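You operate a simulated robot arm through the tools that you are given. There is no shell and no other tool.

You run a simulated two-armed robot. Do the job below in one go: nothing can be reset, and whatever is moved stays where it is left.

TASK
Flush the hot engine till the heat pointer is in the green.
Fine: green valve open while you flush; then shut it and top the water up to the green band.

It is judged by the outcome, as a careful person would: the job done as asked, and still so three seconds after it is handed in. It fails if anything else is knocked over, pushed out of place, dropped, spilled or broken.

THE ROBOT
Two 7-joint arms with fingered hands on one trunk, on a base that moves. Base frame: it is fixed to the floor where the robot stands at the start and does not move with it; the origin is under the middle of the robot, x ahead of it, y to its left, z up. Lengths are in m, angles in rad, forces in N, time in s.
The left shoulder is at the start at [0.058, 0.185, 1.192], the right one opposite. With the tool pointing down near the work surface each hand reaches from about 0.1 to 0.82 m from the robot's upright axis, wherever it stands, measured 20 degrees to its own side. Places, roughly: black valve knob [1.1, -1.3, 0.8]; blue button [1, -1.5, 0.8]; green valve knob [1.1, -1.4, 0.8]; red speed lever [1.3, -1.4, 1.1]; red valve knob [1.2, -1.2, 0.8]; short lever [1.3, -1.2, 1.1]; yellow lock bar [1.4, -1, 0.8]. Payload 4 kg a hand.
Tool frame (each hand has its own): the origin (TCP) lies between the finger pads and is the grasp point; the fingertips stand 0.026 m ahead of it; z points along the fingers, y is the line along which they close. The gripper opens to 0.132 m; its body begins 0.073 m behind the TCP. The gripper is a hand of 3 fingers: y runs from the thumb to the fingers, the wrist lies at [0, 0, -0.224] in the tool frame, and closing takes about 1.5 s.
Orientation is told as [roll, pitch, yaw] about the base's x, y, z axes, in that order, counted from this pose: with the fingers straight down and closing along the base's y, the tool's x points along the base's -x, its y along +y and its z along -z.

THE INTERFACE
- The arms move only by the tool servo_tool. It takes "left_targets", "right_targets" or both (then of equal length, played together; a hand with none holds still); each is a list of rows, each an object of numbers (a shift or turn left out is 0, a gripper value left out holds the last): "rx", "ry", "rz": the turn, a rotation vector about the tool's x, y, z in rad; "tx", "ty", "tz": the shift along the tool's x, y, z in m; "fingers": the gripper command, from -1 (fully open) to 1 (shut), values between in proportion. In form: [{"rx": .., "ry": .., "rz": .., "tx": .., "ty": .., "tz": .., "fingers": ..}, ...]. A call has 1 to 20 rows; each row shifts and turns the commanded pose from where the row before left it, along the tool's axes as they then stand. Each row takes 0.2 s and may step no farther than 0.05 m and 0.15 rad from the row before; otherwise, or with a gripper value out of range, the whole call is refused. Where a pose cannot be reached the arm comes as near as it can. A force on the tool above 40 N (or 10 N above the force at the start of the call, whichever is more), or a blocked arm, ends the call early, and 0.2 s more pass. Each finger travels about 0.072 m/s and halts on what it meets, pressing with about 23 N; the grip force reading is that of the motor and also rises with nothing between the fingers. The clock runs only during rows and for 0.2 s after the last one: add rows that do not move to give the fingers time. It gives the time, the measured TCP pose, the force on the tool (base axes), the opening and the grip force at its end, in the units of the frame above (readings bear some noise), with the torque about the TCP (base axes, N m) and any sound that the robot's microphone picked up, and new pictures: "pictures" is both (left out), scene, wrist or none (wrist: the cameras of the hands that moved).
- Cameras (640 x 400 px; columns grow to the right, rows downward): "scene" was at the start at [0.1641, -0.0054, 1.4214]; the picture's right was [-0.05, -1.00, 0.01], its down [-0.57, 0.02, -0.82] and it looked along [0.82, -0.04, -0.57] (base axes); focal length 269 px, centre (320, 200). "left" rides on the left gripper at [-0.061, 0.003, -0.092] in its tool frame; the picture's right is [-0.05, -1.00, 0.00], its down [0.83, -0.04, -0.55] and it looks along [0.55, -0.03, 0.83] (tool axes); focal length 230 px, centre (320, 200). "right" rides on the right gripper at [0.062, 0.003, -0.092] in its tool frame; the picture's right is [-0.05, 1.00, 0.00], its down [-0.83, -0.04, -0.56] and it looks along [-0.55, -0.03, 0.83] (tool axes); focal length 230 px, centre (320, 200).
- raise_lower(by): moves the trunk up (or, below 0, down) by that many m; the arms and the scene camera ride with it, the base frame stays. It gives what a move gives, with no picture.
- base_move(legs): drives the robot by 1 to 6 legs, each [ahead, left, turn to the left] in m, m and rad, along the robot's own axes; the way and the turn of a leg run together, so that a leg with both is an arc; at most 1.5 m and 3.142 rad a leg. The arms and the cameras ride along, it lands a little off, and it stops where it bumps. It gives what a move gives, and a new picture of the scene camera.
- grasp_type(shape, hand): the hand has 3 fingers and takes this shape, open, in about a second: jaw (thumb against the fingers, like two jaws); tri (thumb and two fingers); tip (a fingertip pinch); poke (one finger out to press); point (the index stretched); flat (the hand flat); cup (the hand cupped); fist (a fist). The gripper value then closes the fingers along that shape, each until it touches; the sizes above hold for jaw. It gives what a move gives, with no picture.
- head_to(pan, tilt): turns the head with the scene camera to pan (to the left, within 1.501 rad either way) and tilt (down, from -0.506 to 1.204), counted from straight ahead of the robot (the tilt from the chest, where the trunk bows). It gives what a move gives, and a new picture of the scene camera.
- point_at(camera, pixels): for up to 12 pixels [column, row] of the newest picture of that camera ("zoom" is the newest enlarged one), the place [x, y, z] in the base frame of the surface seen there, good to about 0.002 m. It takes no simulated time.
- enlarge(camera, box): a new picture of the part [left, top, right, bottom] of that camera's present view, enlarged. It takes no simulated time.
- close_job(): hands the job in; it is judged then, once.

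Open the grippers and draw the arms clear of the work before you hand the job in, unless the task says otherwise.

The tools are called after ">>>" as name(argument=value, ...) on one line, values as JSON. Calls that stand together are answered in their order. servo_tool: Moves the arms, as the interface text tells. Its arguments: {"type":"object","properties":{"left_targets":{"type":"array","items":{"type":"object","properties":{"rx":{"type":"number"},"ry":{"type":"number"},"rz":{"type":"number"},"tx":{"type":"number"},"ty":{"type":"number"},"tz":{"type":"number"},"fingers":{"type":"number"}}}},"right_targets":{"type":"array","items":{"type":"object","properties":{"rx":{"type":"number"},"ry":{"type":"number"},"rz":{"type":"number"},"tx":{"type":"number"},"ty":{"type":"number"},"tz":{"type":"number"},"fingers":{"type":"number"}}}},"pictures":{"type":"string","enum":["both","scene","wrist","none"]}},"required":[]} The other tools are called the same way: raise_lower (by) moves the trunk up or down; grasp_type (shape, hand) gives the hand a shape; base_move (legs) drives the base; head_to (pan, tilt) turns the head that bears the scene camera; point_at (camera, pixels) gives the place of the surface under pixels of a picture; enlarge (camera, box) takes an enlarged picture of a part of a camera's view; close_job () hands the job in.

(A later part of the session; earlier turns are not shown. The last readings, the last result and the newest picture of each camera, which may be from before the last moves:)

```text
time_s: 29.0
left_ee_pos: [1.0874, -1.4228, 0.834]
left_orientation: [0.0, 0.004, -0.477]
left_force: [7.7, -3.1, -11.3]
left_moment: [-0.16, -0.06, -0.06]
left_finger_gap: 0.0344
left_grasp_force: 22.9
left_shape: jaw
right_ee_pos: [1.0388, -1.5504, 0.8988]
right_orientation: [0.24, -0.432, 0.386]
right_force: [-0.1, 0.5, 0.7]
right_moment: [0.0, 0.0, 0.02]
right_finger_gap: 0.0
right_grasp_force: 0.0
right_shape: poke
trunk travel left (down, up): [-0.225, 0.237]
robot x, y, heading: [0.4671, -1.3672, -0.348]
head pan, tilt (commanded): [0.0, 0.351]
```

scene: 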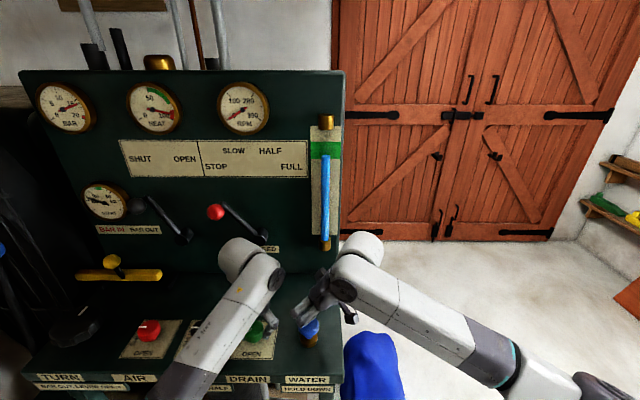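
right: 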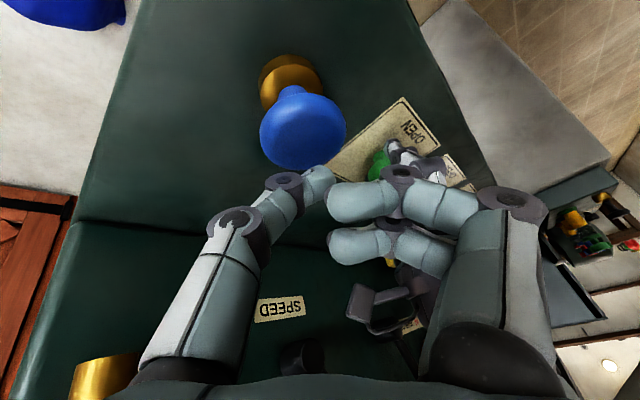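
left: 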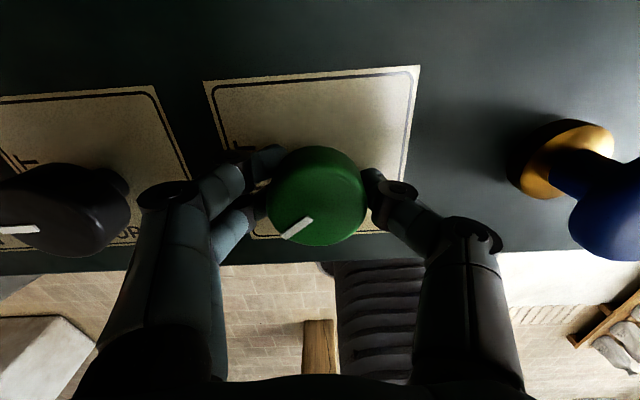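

The knob turns with the hand (mark fixed relative to the fingers, ~0.65 rad turned). I complete the quarter turn.

>>> servo_tool(left_targets=[{"rz": -0.131}, {"rz": -0.131}, {"rz": -0.131}, {"rz": -0.131}, {"rz": -0.131}, {"rz": -0.131}, {"rz": -0.131}], pictures="both")

```text
time_s: 30.6
left_ee_pos: [1.0884, -1.4216, 0.833]
left_orientation: [0.002, 0.002, 0.441]
left_force: [15.9, 4.9, -9.7]
left_moment: [-0.1, -0.25, -0.13]
left_finger_gap: 0.0346
left_grasp_force: 22.5
left_shape: jaw
right_ee_pos: [1.0371, -1.5489, 0.9009]
right_orientation: [0.24, -0.433, 0.385]
right_force: [-0.3, -0.3, -0.2]
right_moment: [0.0, 0.02, 0.01]
right_finger_gap: 0.0
right_grasp_force: 0.1
right_shape: poke
trunk travel left (down, up): [-0.225, 0.237]
robot x, y, heading: [0.4701, -1.3694, -0.348]
head pan, tilt (commanded): [0.0, 0.351]
```

scene: 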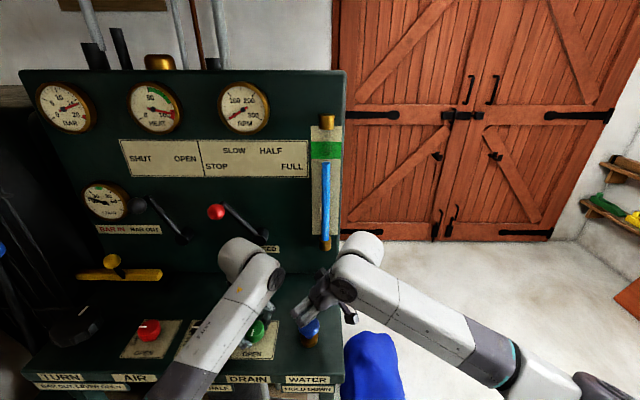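
left: 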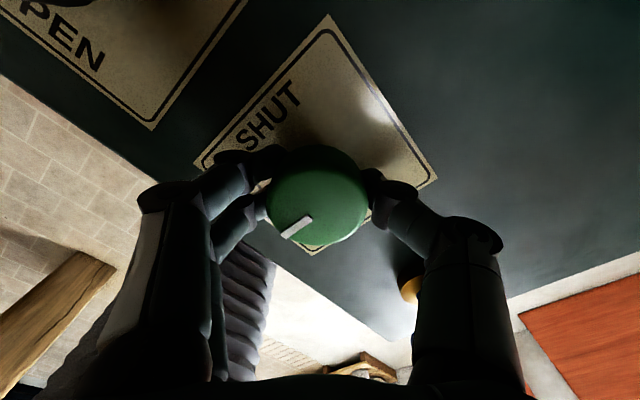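

The valve is at OPEN and the water column has begun to drop (top now about row 162). I press the blue button down at once with the right hand, in steps.

>>> servo_tool(right_targets=[{"tx": 0.0063, "ty": -0.0033, "tz": 0.0132}, {"tx": 0.0042, "ty": -0.0022, "tz": 0.0088}, {"tx": 0.0042, "ty": -0.0022, "tz": 0.0088}], pictures="both")

```text
time_s: 31.4
left_ee_pos: [1.0881, -1.421, 0.8346]
left_orientation: [0.001, 0.002, 0.44]
left_force: [22.1, 7.1, -13.8]
left_moment: [-0.08, -0.36, -0.09]
left_finger_gap: 0.0342
left_grasp_force: 23.5
left_shape: jaw
right_ee_pos: [1.0392, -1.5489, 0.8692]
right_orientation: [0.238, -0.441, 0.385]
right_force: [0.6, -4.7, 18.0]
right_moment: [0.12, -0.01, -0.02]
right_finger_gap: 0.0
right_grasp_force: 0.0
right_shape: poke
trunk travel left (down, up): [-0.225, 0.237]
robot x, y, heading: [0.4688, -1.3695, -0.351]
head pan, tilt (commanded): [0.0, 0.351]
heard: click
```

scene: 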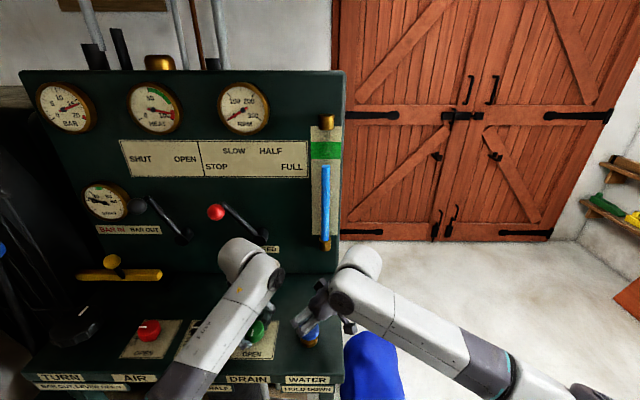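
right: 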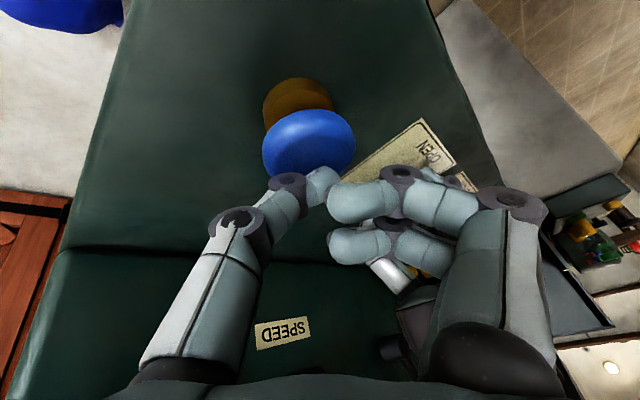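

A click was heard and the right tool feels 18 N, so the button is down. I zoom on the gauges for heat and water level.

>>> enlarge(camera="scene", box=[110, 70, 350, 255])

>>> enlarge(camera="scene", box=[120, 75, 190, 140])

```text
2.16 times, centred on (230, 162) of scene
```

zoom: 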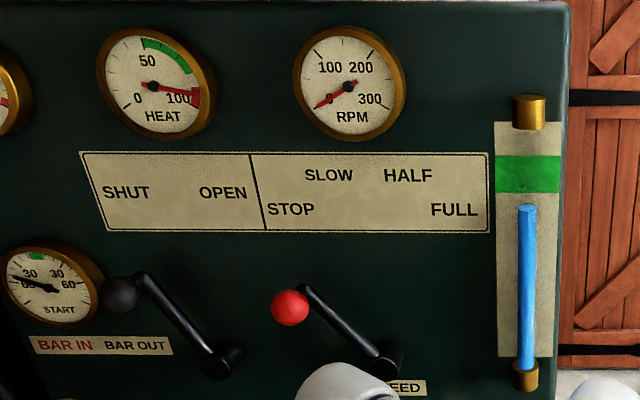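

```text
6.15 times, centred on (155, 108) of scene
```

zoom: 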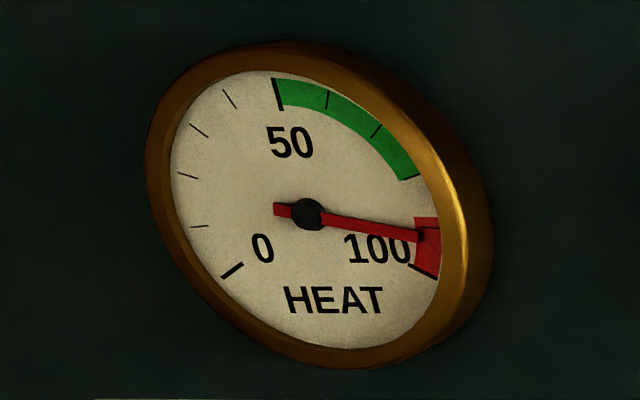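

Water top is at zoom row 207, just below the green band (155-193); heat is still ~96. I hold the button for another second while easing the sideways load on the left hand by 2 mm.

>>> servo_tool(left_targets=[{"tx": -0.0015, "tz": 0.001}, {"tx": -0.0007}, {}, {}, {}], right_targets=[{}, {}, {}, {}, {}], pictures="scene")

>>> enlarge(camera="scene", box=[110, 70, 350, 255])

```text
time_s: 32.6
left_ee_pos: [1.0883, -1.4213, 0.8336]
left_orientation: [0.0, 0.002, 0.437]
left_force: [13.9, 2.4, -12.0]
left_moment: [-0.12, -0.24, -0.03]
left_finger_gap: 0.0342
left_grasp_force: 23.5
left_shape: jaw
right_ee_pos: [1.0378, -1.5486, 0.8686]
right_orientation: [0.241, -0.437, 0.386]
right_force: [9.1, -2.6, 27.9]
right_moment: [0.32, -0.21, -0.1]
right_finger_gap: 0.0
right_grasp_force: 0.1
right_shape: poke
trunk travel left (down, up): [-0.225, 0.237]
robot x, y, heading: [0.4652, -1.3717, -0.349]
head pan, tilt (commanded): [0.0, 0.351]
```

scene: 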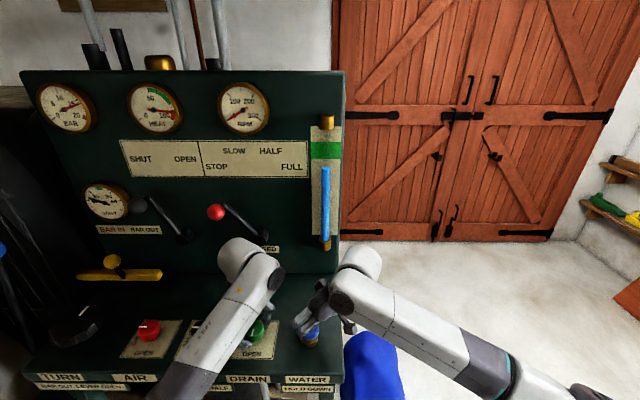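

```text
2.16 times, centred on (230, 162) of scene
```

zoom: 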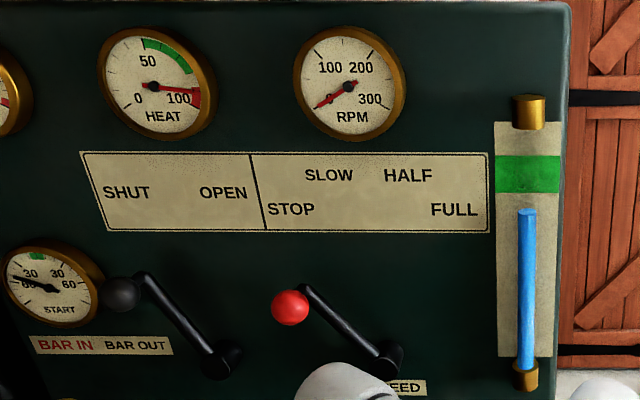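

Level is nearly steady (row 210) and heat is starting to drop. The push force rose to 28 N, so I ease by 1 mm and hold on for 2 s more.

>>> servo_tool(left_targets=[{"tx": -0.001}, {}, {}, {}, {}, {}, {}, {}, {}, {}], right_targets=[{"tx": -0.0004, "ty": 0.0002, "tz": -0.0009}, {}, {}, {}, {}, {}, {}, {}, {}, {}], pictures="scene")

>>> enlarge(camera="scene", box=[110, 70, 350, 255])

>>> enlarge(camera="scene", box=[120, 75, 190, 140])

```text
time_s: 34.8
left_ee_pos: [1.0891, -1.4208, 0.8337]
left_orientation: [-0.003, 0.001, 0.438]
left_force: [2.5, -1.3, -15.6]
left_moment: [-0.17, -0.14, -0.04]
left_finger_gap: 0.0344
left_grasp_force: 22.2
left_shape: jaw
right_ee_pos: [1.0367, -1.5495, 0.8681]
right_orientation: [0.243, -0.437, 0.385]
right_force: [8.9, 2.3, 25.9]
right_moment: [0.4, -0.21, -0.11]
right_finger_gap: 0.0003
right_grasp_force: 0.0
right_shape: poke
trunk travel left (down, up): [-0.225, 0.237]
robot x, y, heading: [0.4683, -1.3685, -0.346]
head pan, tilt (commanded): [0.0, 0.351]
```

scene: 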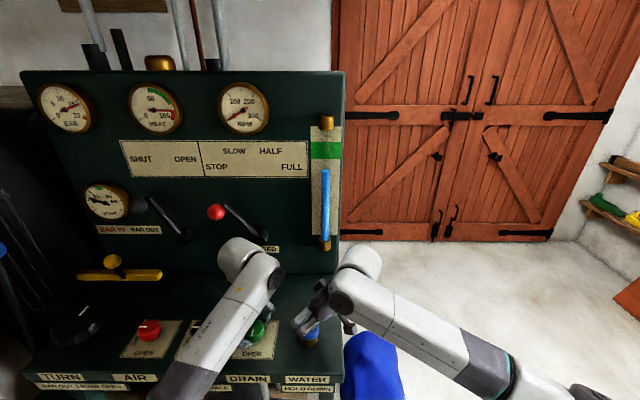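

```text
2.16 times, centred on (230, 162) of scene
```

zoom: 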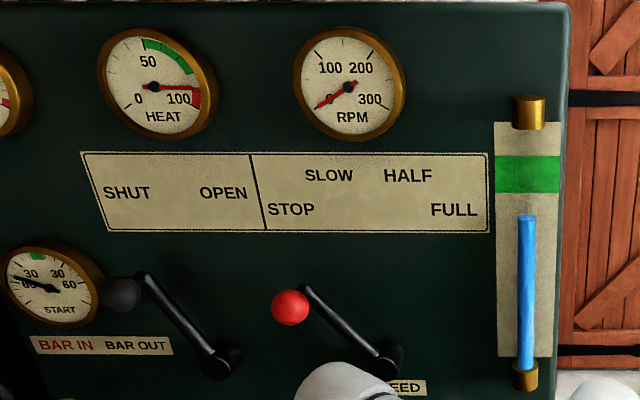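

```text
6.15 times, centred on (155, 108) of scene
```

zoom: 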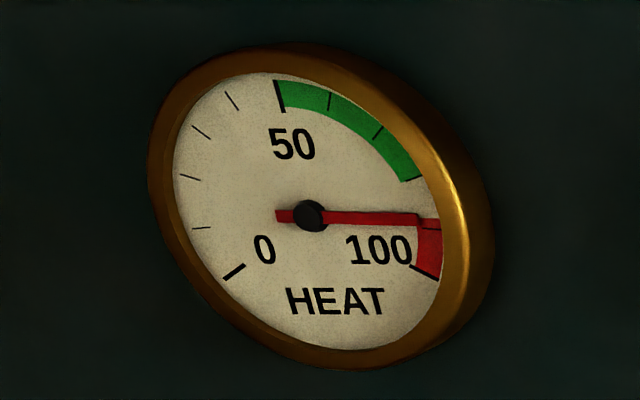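

Heat fell from about 96 to 90 in 3.4 s and the level drops slowly (row 216). I keep holding for 4 s.

>>> servo_tool(right_targets=[{"tx": -0.0002, "ty": 0.0001, "tz": -0.0004}, {}, {}, {}, {}, {}, {}, {}, {}, {}, {}, {}, {}, {}, {}, {}, {}, {}, {}, {}], pictures="scene")

>>> enlarge(camera="scene", box=[110, 70, 350, 255])

>>> enlarge(camera="scene", box=[120, 75, 190, 140])

```text
time_s: 39.0
left_ee_pos: [1.0884, -1.4205, 0.8348]
left_orientation: [-0.002, 0.001, 0.439]
left_force: [2.1, -1.0, -16.1]
left_moment: [-0.2, -0.11, -0.07]
left_finger_gap: 0.0342
left_grasp_force: 22.9
left_shape: jaw
right_ee_pos: [1.0371, -1.5496, 0.8682]
right_orientation: [0.24, -0.437, 0.385]
right_force: [5.4, 0.4, 22.2]
right_moment: [0.25, -0.12, -0.07]
right_finger_gap: 0.0002
right_grasp_force: 0.0
right_shape: poke
trunk travel left (down, up): [-0.225, 0.237]
robot x, y, heading: [0.4655, -1.3693, -0.353]
head pan, tilt (commanded): [0.0, 0.351]
```

scene: 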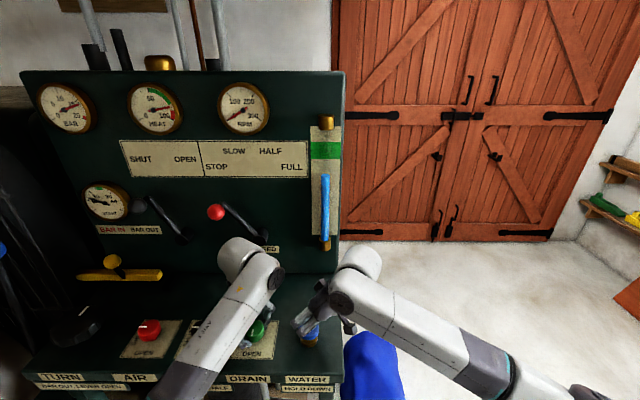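

```text
2.16 times, centred on (230, 162) of scene
```

zoom: 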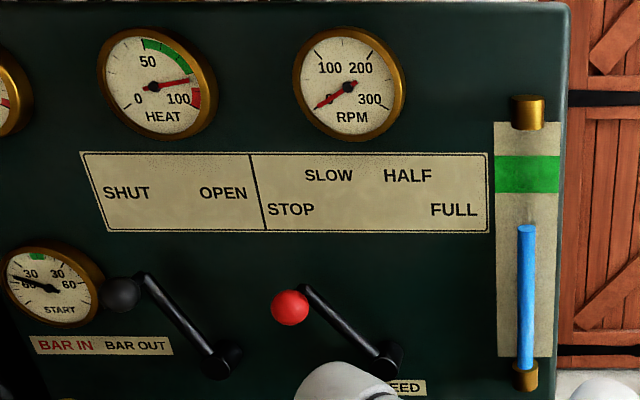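

```text
6.15 times, centred on (155, 108) of scene
```

zoom: 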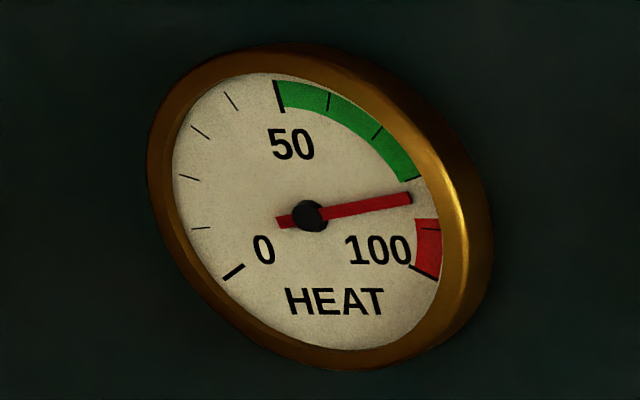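

Heat is now about 84 with the level at row 227. I hold for two more 4 s spells, checking between.

>>> servo_tool(right_targets=[{}, {}, {}, {}, {}, {}, {}, {}, {}, {}, {}, {}, {}, {}, {}, {}, {}, {}, {}, {}], pictures="scene")

>>> enlarge(camera="scene", box=[110, 70, 350, 255])

```text
time_s: 43.2
left_ee_pos: [1.0882, -1.422, 0.8348]
left_orientation: [0.001, 0.003, 0.439]
left_force: [2.6, -0.8, -17.8]
left_moment: [-0.14, -0.09, -0.04]
left_finger_gap: 0.0342
left_grasp_force: 23.5
left_shape: jaw
right_ee_pos: [1.0369, -1.5491, 0.8689]
right_orientation: [0.242, -0.437, 0.387]
right_force: [5.2, -0.4, 22.7]
right_moment: [0.28, -0.12, -0.05]
right_finger_gap: 0.0001
right_grasp_force: 0.0
right_shape: poke
trunk travel left (down, up): [-0.225, 0.237]
robot x, y, heading: [0.4697, -1.3694, -0.348]
head pan, tilt (commanded): [0.0, 0.351]
```

scene: 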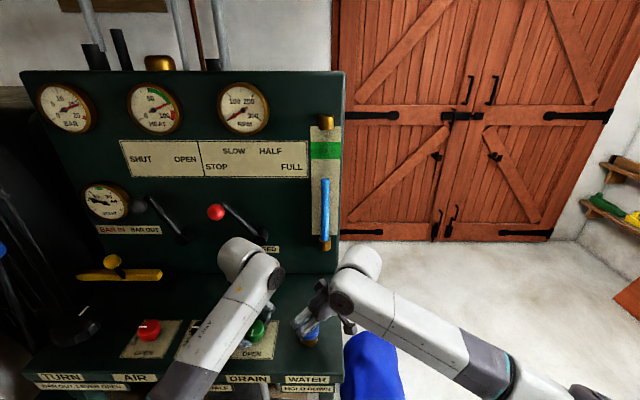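

```text
2.16 times, centred on (230, 162) of scene
```

zoom: 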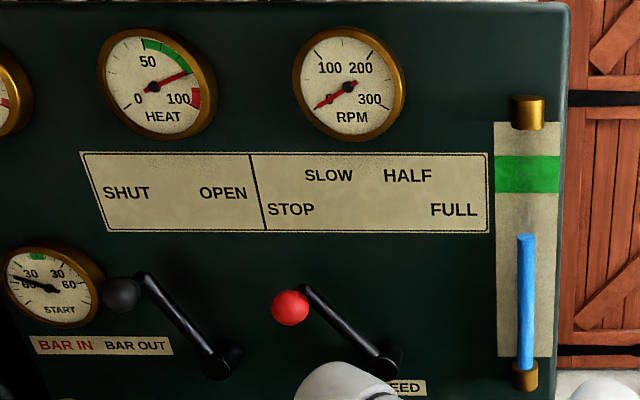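

Heat is about at the upper edge of the green (~80); level row 236. I keep flushing to get well inside the green.

>>> servo_tool(right_targets=[{}, {}, {}, {}, {}, {}, {}, {}, {}, {}, {}, {}, {}, {}, {}, {}, {}, {}, {}, {}], pictures="scene")

>>> enlarge(camera="scene", box=[110, 70, 350, 255])

>>> enlarge(camera="scene", box=[120, 75, 190, 140])

```text
time_s: 47.4
left_ee_pos: [1.0895, -1.4218, 0.8351]
left_orientation: [0.0, 0.002, 0.436]
left_force: [2.0, 0.2, -17.7]
left_moment: [-0.19, -0.1, -0.05]
left_finger_gap: 0.0344
left_grasp_force: 23.1
left_shape: jaw
right_ee_pos: [1.0365, -1.549, 0.8688]
right_orientation: [0.241, -0.436, 0.386]
right_force: [4.9, -1.3, 21.9]
right_moment: [0.3, -0.07, -0.08]
right_finger_gap: 0.0
right_grasp_force: 0.0
right_shape: poke
trunk travel left (down, up): [-0.225, 0.237]
robot x, y, heading: [0.4695, -1.3697, -0.346]
head pan, tilt (commanded): [0.0, 0.351]
```

scene: 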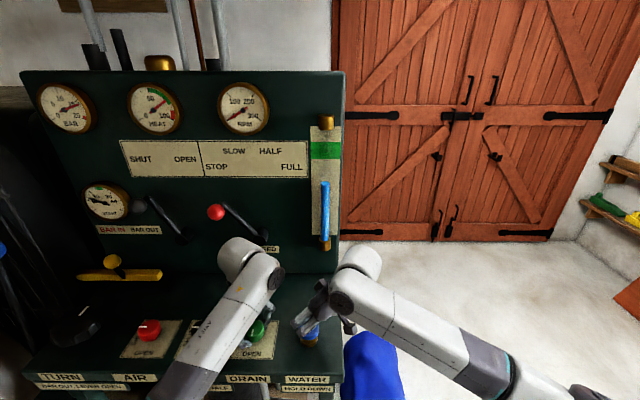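

```text
2.16 times, centred on (230, 162) of scene
```

zoom: 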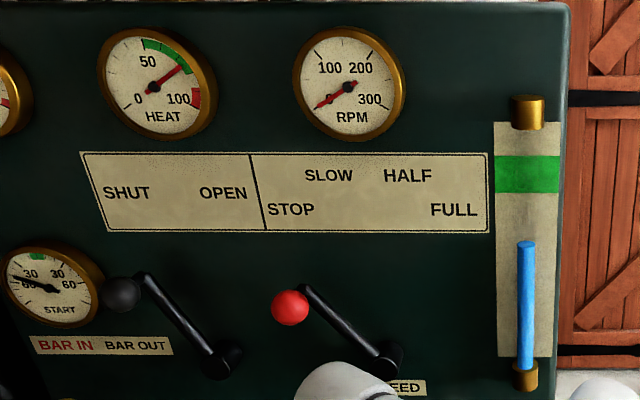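

```text
6.15 times, centred on (155, 108) of scene
```

zoom: 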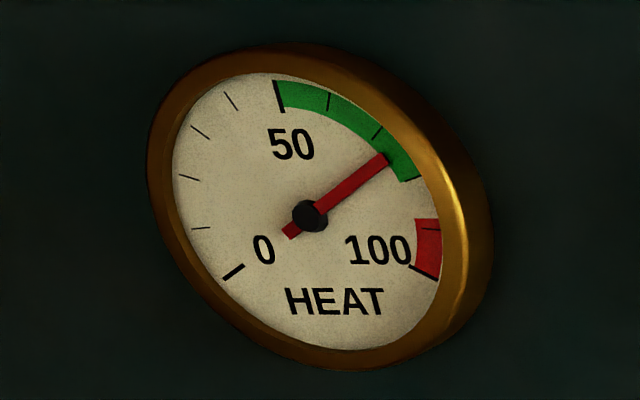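

Heat is about 74, in the green. I flush a bit further for margin against any re-heating.

>>> servo_tool(right_targets=[{}, {}, {}, {}, {}, {}, {}, {}, {}, {}, {}, {}, {}, {}, {}, {}, {}, {}, {}, {}], pictures="scene")

>>> enlarge(camera="scene", box=[110, 70, 350, 255])

>>> enlarge(camera="scene", box=[120, 75, 190, 140])

```text
time_s: 51.6
left_ee_pos: [1.0879, -1.4217, 0.8341]
left_orientation: [-0.001, 0.002, 0.441]
left_force: [2.2, -0.9, -17.4]
left_moment: [-0.15, -0.1, -0.08]
left_finger_gap: 0.0344
left_grasp_force: 22.9
left_shape: jaw
right_ee_pos: [1.0352, -1.5493, 0.8689]
right_orientation: [0.241, -0.436, 0.387]
right_force: [3.9, -0.2, 24.0]
right_moment: [0.3, -0.07, -0.04]
right_finger_gap: 0.0
right_grasp_force: 0.0
right_shape: poke
trunk travel left (down, up): [-0.225, 0.237]
robot x, y, heading: [0.466, -1.3688, -0.347]
head pan, tilt (commanded): [0.0, 0.351]
```

scene: 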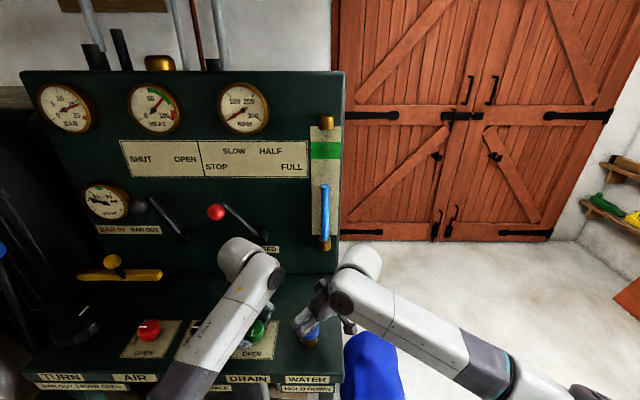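

```text
2.16 times, centred on (230, 162) of scene
```

zoom: 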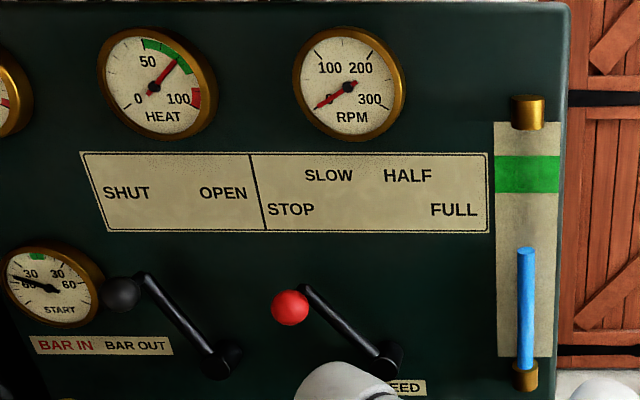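

```text
6.15 times, centred on (155, 108) of scene
```

zoom: 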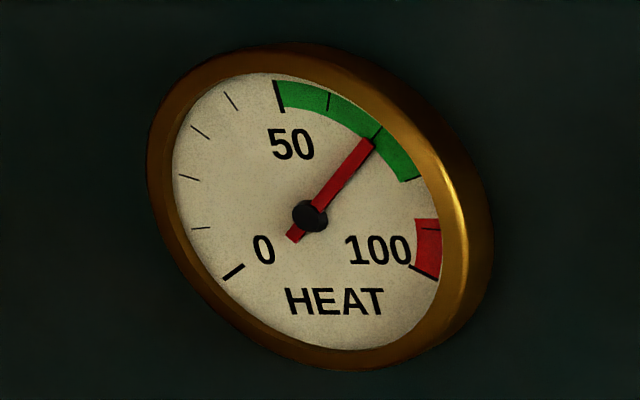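

Heat is at 70. One more 4 s spell puts it nearly mid-green.

>>> servo_tool(right_targets=[{}, {}, {}, {}, {}, {}, {}, {}, {}, {}, {}, {}, {}, {}, {}, {}, {}, {}, {}, {}], pictures="scene")

>>> enlarge(camera="scene", box=[110, 70, 350, 255])

>>> enlarge(camera="scene", box=[120, 75, 190, 140])

```text
time_s: 55.8
left_ee_pos: [1.0894, -1.4202, 0.8331]
left_orientation: [0.001, 0.001, 0.438]
left_force: [1.3, -0.8, -17.8]
left_moment: [-0.13, -0.09, -0.09]
left_finger_gap: 0.0342
left_grasp_force: 23.3
left_shape: jaw
right_ee_pos: [1.0368, -1.5485, 0.8673]
right_orientation: [0.241, -0.437, 0.386]
right_force: [5.0, -0.7, 22.5]
right_moment: [0.27, -0.08, -0.06]
right_finger_gap: 0.0002
right_grasp_force: 0.0
right_shape: poke
trunk travel left (down, up): [-0.225, 0.237]
robot x, y, heading: [0.4677, -1.3707, -0.347]
head pan, tilt (commanded): [0.0, 0.351]
```

scene: 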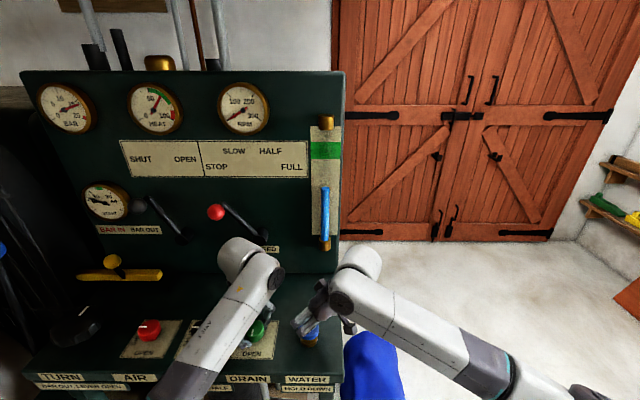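

```text
2.16 times, centred on (230, 162) of scene
```

zoom: 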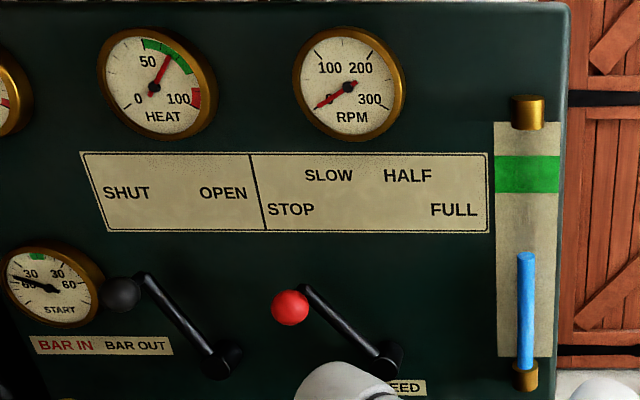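

```text
6.15 times, centred on (155, 108) of scene
```

zoom: 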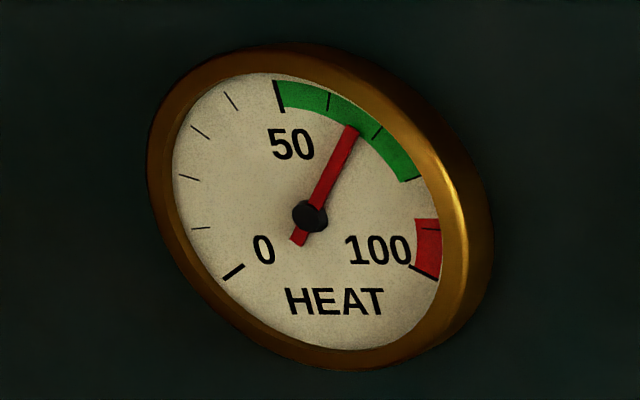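

Heat is about 66, well inside the green. Now I shut the green valve by turning it back a quarter turn clockwise (rz positive), keeping the button held meanwhile; the level is far below the band so nothing can overfill.

>>> servo_tool(left_targets=[{"rz": 0.131, "tx": 0.0002, "ty": -0.0002}, {"rz": 0.131, "tx": 0.0002, "ty": -0.0002}, {"rz": 0.131, "tx": 0.0002, "ty": -0.0002}, {"rz": 0.131, "tx": 0.0002, "ty": -0.0002}, {"rz": 0.131, "tx": 0.0002, "ty": -0.0002}, {"rz": 0.131, "tx": 0.0002, "ty": -0.0002}, {"rz": 0.131, "tx": 0.0002, "ty": -0.0002}, {"rz": 0.131, "tx": 0.0002, "ty": -0.0002}, {"rz": 0.131, "tx": 0.0002, "ty": -0.0002}, {"rz": 0.131, "tx": 0.0002, "ty": -0.0002}, {"rz": 0.131, "tx": 0.0002, "ty": -0.0002}, {"rz": 0.131}], pictures="both")

>>> enlarge(camera="scene", box=[110, 70, 350, 255])

```text
time_s: 58.4
left_ee_pos: [1.0861, -1.4235, 0.8328]
left_orientation: [0.0, 0.0, -1.136]
left_force: [0.3, 1.0, -12.2]
left_moment: [-0.09, 0.11, -0.03]
left_finger_gap: 0.0341
left_grasp_force: 23.2
left_shape: jaw
right_ee_pos: [1.037, -1.549, 0.8673]
right_orientation: [0.24, -0.437, 0.387]
right_force: [6.9, 0.2, 21.2]
right_moment: [0.26, -0.14, -0.09]
right_finger_gap: 0.0
right_grasp_force: 0.1
right_shape: poke
trunk travel left (down, up): [-0.225, 0.237]
robot x, y, heading: [0.4698, -1.3675, -0.35]
head pan, tilt (commanded): [0.0, 0.351]
```

scene: 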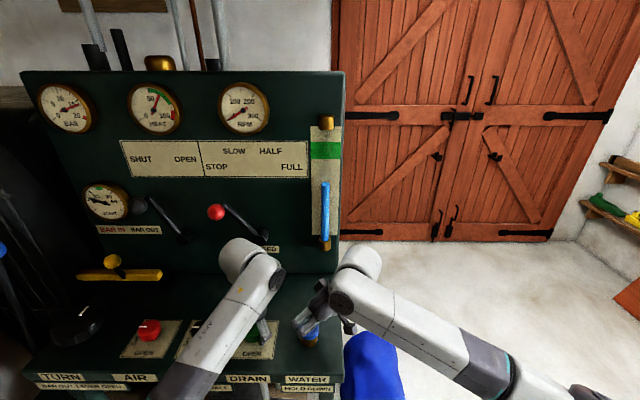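
left: 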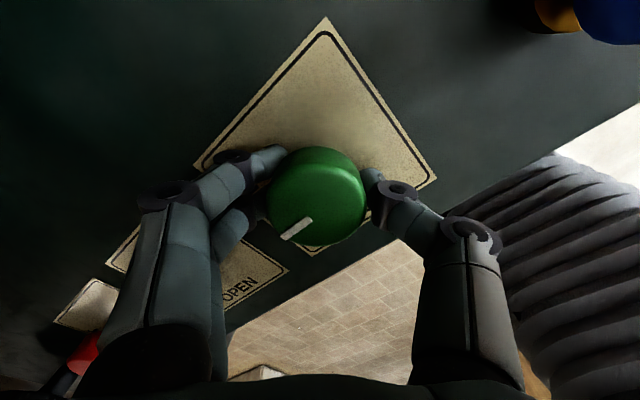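

```text
2.16 times, centred on (230, 162) of scene
```

zoom: 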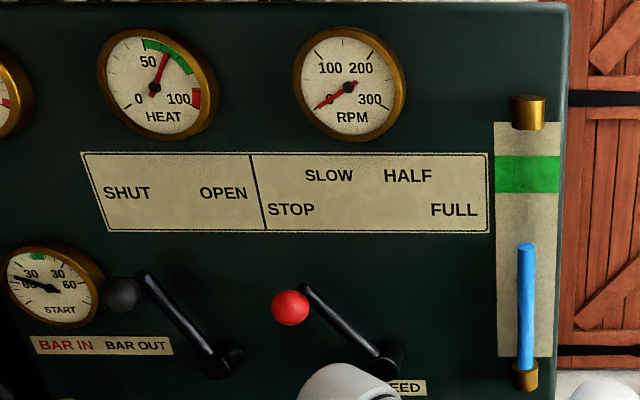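

The knob mark is back exactly where it was at SHUT, and the level is rising (row 245). I hold the button for 3 s more to measure the fill rate.

>>> servo_tool(right_targets=[{}, {}, {}, {}, {}, {}, {}, {}, {}, {}, {}, {}, {}, {}], pictures="scene")

>>> enlarge(camera="scene", box=[110, 70, 350, 255])

```text
time_s: 61.4
left_ee_pos: [1.086, -1.4234, 0.8338]
left_orientation: [0.0, -0.001, -1.134]
left_force: [-0.4, 3.4, -14.3]
left_moment: [-0.04, 0.15, 0.02]
left_finger_gap: 0.034
left_grasp_force: 23.3
left_shape: jaw
right_ee_pos: [1.0374, -1.5489, 0.8676]
right_orientation: [0.239, -0.436, 0.386]
right_force: [6.8, -2.7, 21.5]
right_moment: [0.24, -0.16, -0.08]
right_finger_gap: 0.0002
right_grasp_force: 0.0
right_shape: poke
trunk travel left (down, up): [-0.225, 0.237]
robot x, y, heading: [0.4699, -1.3691, -0.344]
head pan, tilt (commanded): [0.0, 0.351]
```

scene: 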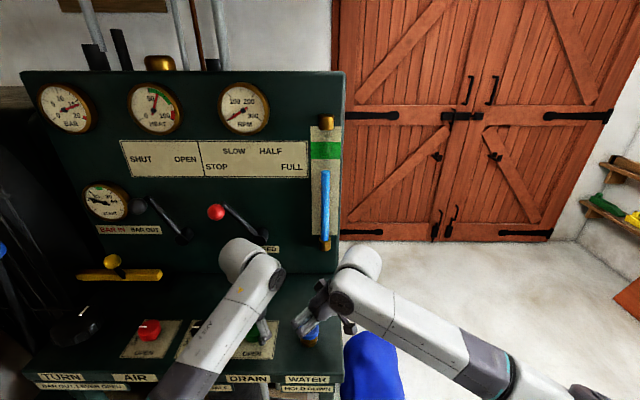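

```text
2.16 times, centred on (230, 162) of scene
```

zoom: 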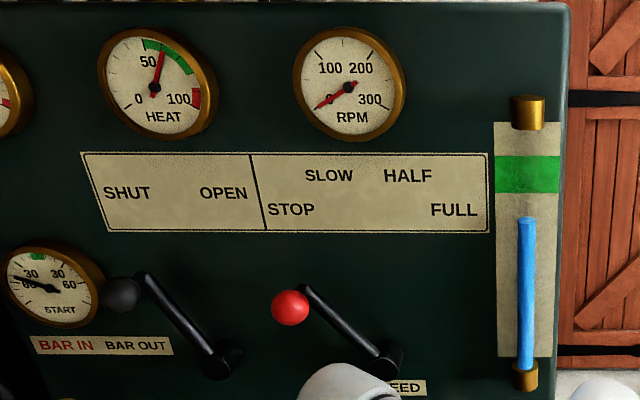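

Fill rate is about 8.7 zoom-px/s (row 219 now; band 155-193), heat ~61. I hold 3 s more, then check.

>>> servo_tool(right_targets=[{}, {}, {}, {}, {}, {}, {}, {}, {}, {}, {}, {}, {}, {}], pictures="scene")

>>> enlarge(camera="scene", box=[110, 70, 350, 255])

>>> enlarge(camera="scene", box=[120, 75, 190, 140])

```text
time_s: 64.4
left_ee_pos: [1.0854, -1.4232, 0.8328]
left_orientation: [-0.002, 0.0, -1.133]
left_force: [-0.7, 3.6, -14.4]
left_moment: [-0.01, 0.12, 0.0]
left_finger_gap: 0.0339
left_grasp_force: 23.0
left_shape: jaw
right_ee_pos: [1.0361, -1.5494, 0.8686]
right_orientation: [0.239, -0.436, 0.389]
right_force: [5.5, -1.5, 21.2]
right_moment: [0.25, -0.12, -0.1]
right_finger_gap: 0.0001
right_grasp_force: 0.0
right_shape: poke
trunk travel left (down, up): [-0.225, 0.237]
robot x, y, heading: [0.4673, -1.3711, -0.35]
head pan, tilt (commanded): [0.0, 0.351]
```

scene: 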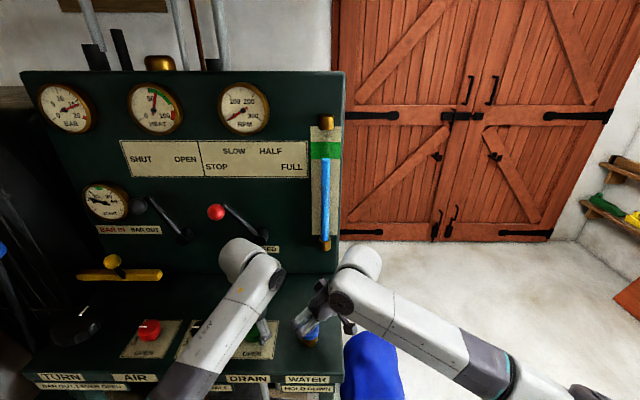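

```text
2.16 times, centred on (230, 162) of scene
```

zoom: 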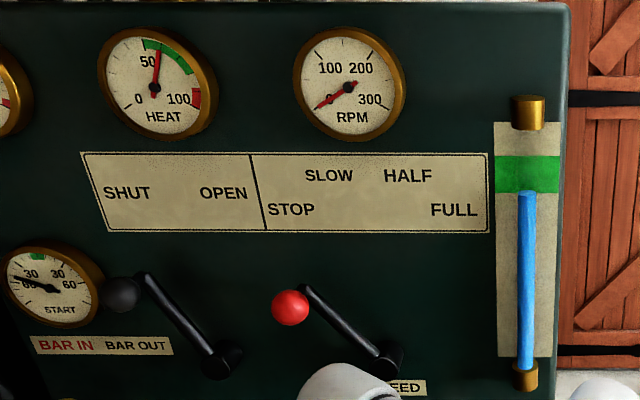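

```text
6.15 times, centred on (155, 108) of scene
```

zoom: 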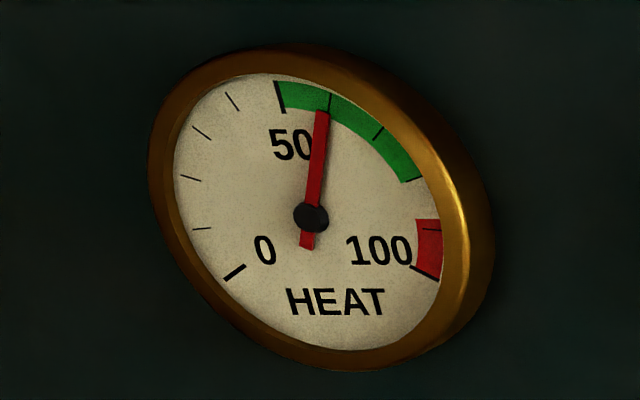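

Level is at the lower edge of the band visually (row 192), heat ~59. The tube stands in front of its plate, so I measure the true heights of the band edges and the column top.

>>> enlarge(camera="scene", box=[295, 110, 355, 175])

```text
6.15 times, centred on (325, 142) of scene
```

zoom: 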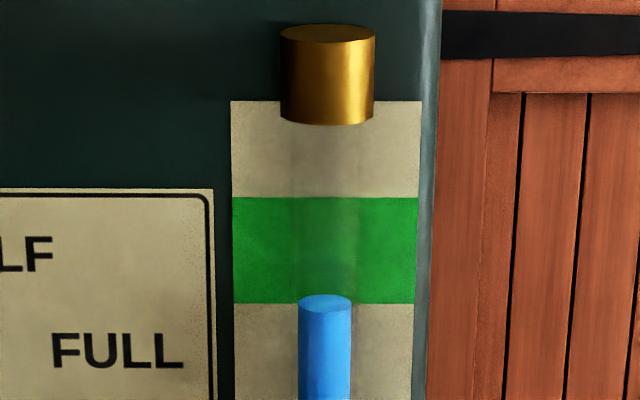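

>>> point_at(camera="zoom", pixels=[[260, 194], [260, 201], [390, 201], [260, 299], [260, 307], [390, 307], [325, 303], [325, 312], [325, 330], [325, 200], [325, 270]])

```text
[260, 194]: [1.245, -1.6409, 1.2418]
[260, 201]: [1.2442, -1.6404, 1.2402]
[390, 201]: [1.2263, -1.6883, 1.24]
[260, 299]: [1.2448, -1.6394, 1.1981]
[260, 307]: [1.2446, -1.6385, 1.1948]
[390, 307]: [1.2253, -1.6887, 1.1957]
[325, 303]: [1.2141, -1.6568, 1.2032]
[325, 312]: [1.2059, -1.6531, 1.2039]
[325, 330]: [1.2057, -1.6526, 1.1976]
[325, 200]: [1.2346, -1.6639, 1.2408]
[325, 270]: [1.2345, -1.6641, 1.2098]
```

True heights: band 1.196-1.241 m, column top 1.204 m, so about 0.013 m more brings it mid-band (about 1.5 s at 0.0087 m/s). I hold for 1.2 s and then lift the right hand straight up.

>>> servo_tool(right_targets=[{}, {}, {}, {}, {}, {}, {"tx": -0.0084, "ty": 0.0043, "tz": -0.0176}, {"tx": -0.0127, "ty": 0.0065, "tz": -0.0264}, {"tx": -0.0127, "ty": 0.0065, "tz": -0.0264}], pictures="both")

>>> enlarge(camera="scene", box=[295, 110, 355, 175])

```text
time_s: 66.4
left_ee_pos: [1.0859, -1.4232, 0.8337]
left_orientation: [0.0, 0.0, -1.134]
left_force: [-3.7, 5.4, -8.8]
left_moment: [0.02, 0.17, 0.02]
left_finger_gap: 0.0342
left_grasp_force: 23.1
left_shape: jaw
right_ee_pos: [1.0351, -1.548, 0.9464]
right_orientation: [0.24, -0.432, 0.386]
right_force: [-0.9, -0.9, 0.0]
right_moment: [0.0, -0.01, 0.01]
right_finger_gap: 0.0
right_grasp_force: 0.0
right_shape: poke
trunk travel left (down, up): [-0.225, 0.237]
robot x, y, heading: [0.4703, -1.3682, -0.348]
head pan, tilt (commanded): [0.0, 0.351]
```

scene: 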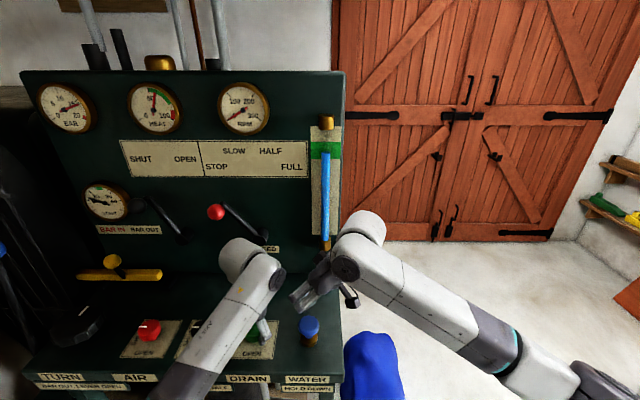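
right: 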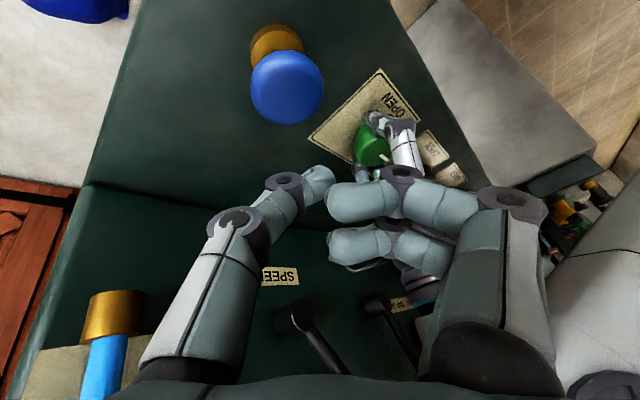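

```text
6.15 times, centred on (325, 142) of scene
```

zoom: 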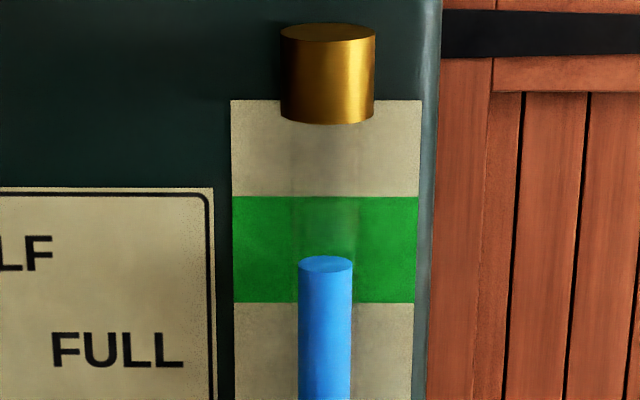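

The column top is now at zoom row 265 (z ≈ 1.217), about mid-band. I draw the right hand away along its axis, and then open the left fingers on the knob.

>>> servo_tool(left_targets=[{"fingers": 0.3}, {"fingers": 0.1}, {"fingers": -0.1}, {"fingers": -0.1}, {"fingers": -0.1}, {"fingers": -0.1}], right_targets=[{"tz": -0.04}, {"tz": -0.04}, {"tz": -0.04}, {"tx": 0.02, "tz": -0.03}, {"tx": 0.03}, {"tx": 0.03}], pictures="both")

```text
time_s: 67.8
left_ee_pos: [1.0845, -1.4234, 0.8357]
left_orientation: [0.0, 0.0, -1.134]
left_force: [0.8, -0.5, -0.5]
left_moment: [-0.01, 0.01, -0.02]
left_finger_gap: 0.0718
left_grasp_force: 0.1
left_shape: jaw
right_ee_pos: [0.9253, -1.6314, 1.0464]
right_orientation: [0.241, -0.437, 0.386]
right_force: [-0.5, -0.8, -0.1]
right_moment: [0.01, -0.02, 0.01]
right_finger_gap: 0.0
right_grasp_force: 0.0
right_shape: poke
trunk travel left (down, up): [-0.225, 0.237]
robot x, y, heading: [0.4688, -1.3636, -0.344]
head pan, tilt (commanded): [0.0, 0.351]
```

scene: 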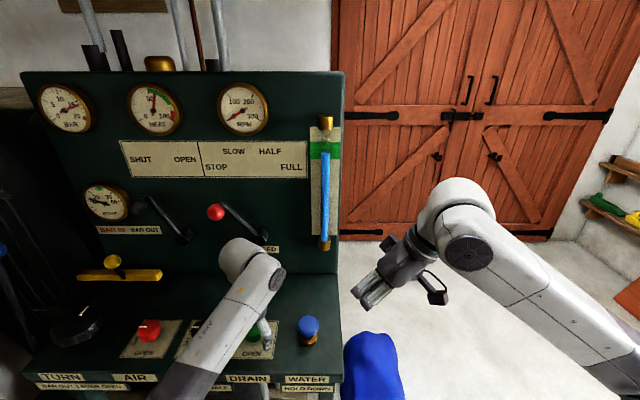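
right: 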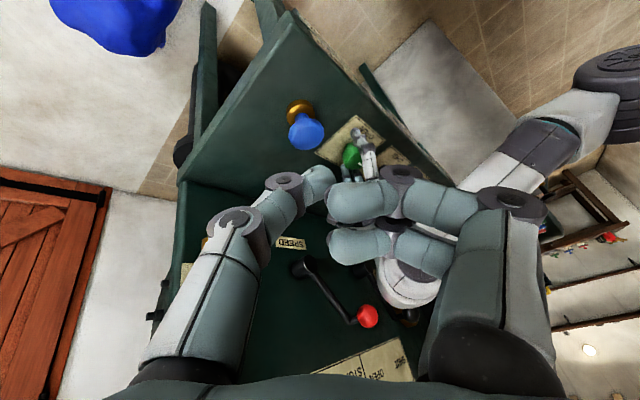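
left: 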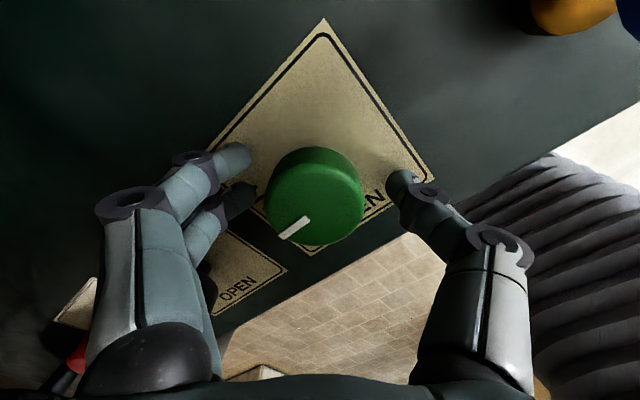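

The left fingers are clear of the knob (gap 0.072, no force) and its mark still points at SHUT. I lift the left hand straight up and then draw it back towards the robot.

>>> servo_tool(left_targets=[{"tz": -0.03}, {"tz": -0.03}, {"tz": -0.03}, {"tz": -0.03}, {"tx": 0.0283, "ty": -0.0283}, {"tx": 0.0283, "ty": -0.0283}, {"tx": 0.0283, "ty": -0.0283}, {"tx": 0.0283, "ty": -0.0283}, {"tx": 0.0283, "ty": -0.0283}, {}], pictures="both")

>>> enlarge(camera="scene", box=[110, 70, 350, 255])

>>> enlarge(camera="scene", box=[295, 110, 355, 175])

```text
time_s: 70.0
left_ee_pos: [0.8997, -1.3538, 0.9525]
left_orientation: [-0.002, 0.002, -1.136]
left_force: [-0.5, 0.0, -0.4]
left_moment: [0.02, -0.01, 0.0]
left_finger_gap: 0.0717
left_grasp_force: 0.0
left_shape: jaw
right_ee_pos: [0.9252, -1.6321, 1.0448]
right_orientation: [0.24, -0.435, 0.386]
right_force: [0.7, -0.4, -0.3]
right_moment: [-0.04, 0.02, 0.0]
right_finger_gap: 0.0
right_grasp_force: 0.0
right_shape: poke
trunk travel left (down, up): [-0.225, 0.237]
robot x, y, heading: [0.4705, -1.3702, -0.347]
head pan, tilt (commanded): [0.0, 0.351]
```

scene: 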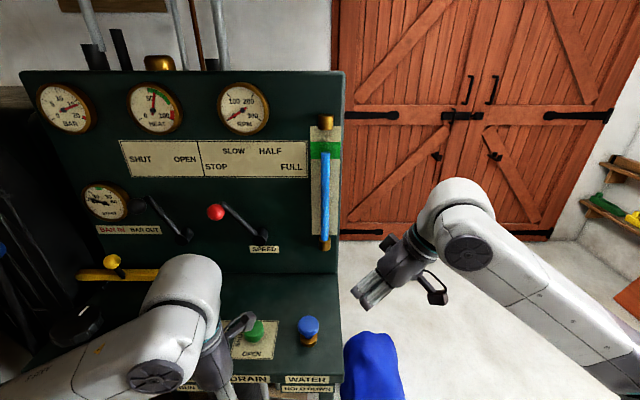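
left: 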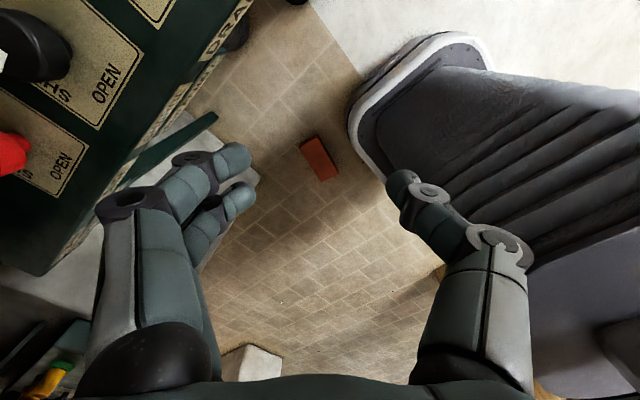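

```text
2.16 times, centred on (230, 162) of scene
```

zoom: 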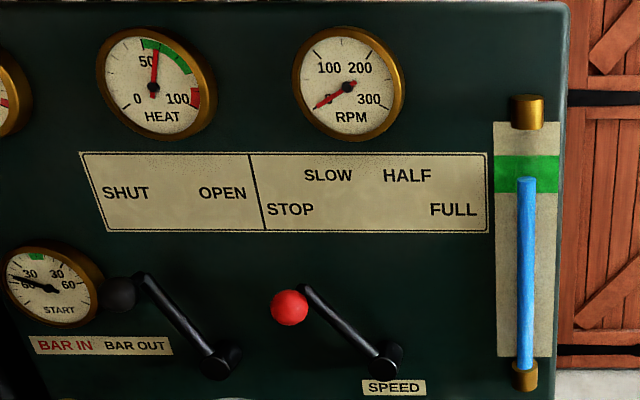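

```text
6.15 times, centred on (325, 142) of scene
```

zoom: 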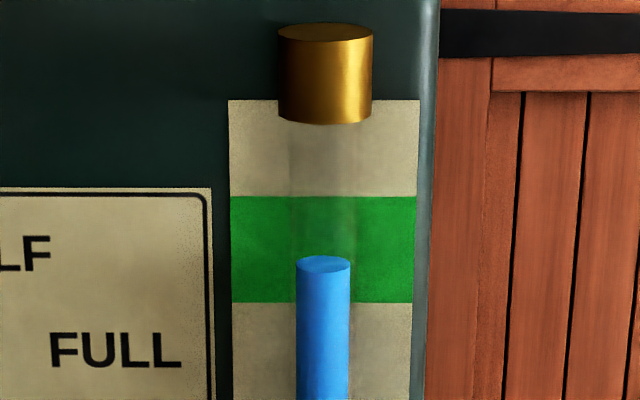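

The level is unchanged after 3.6 s (row 265), so the valve is tight. I zoom on the heat gauge and the green knob to confirm the states.

>>> enlarge(camera="scene", box=[120, 75, 190, 140])

>>> enlarge(camera="scene", box=[215, 300, 345, 390])

```text
6.15 times, centred on (155, 108) of scene
```

zoom: 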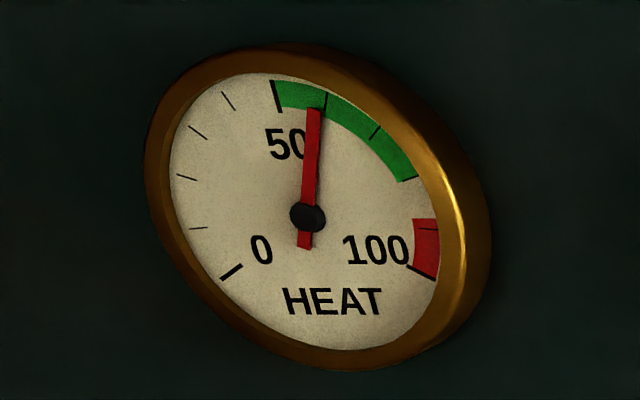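

```text
4.44 times, centred on (280, 345) of scene
```

zoom: 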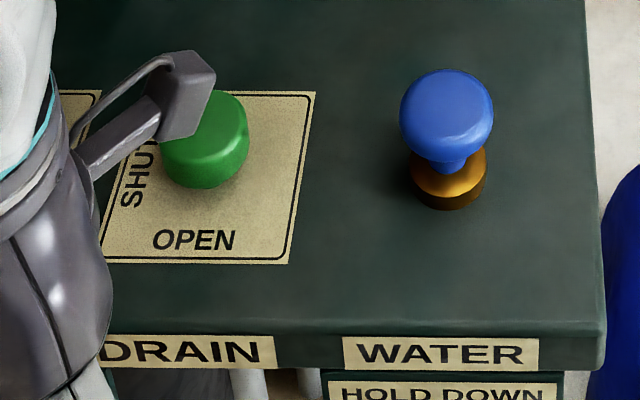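

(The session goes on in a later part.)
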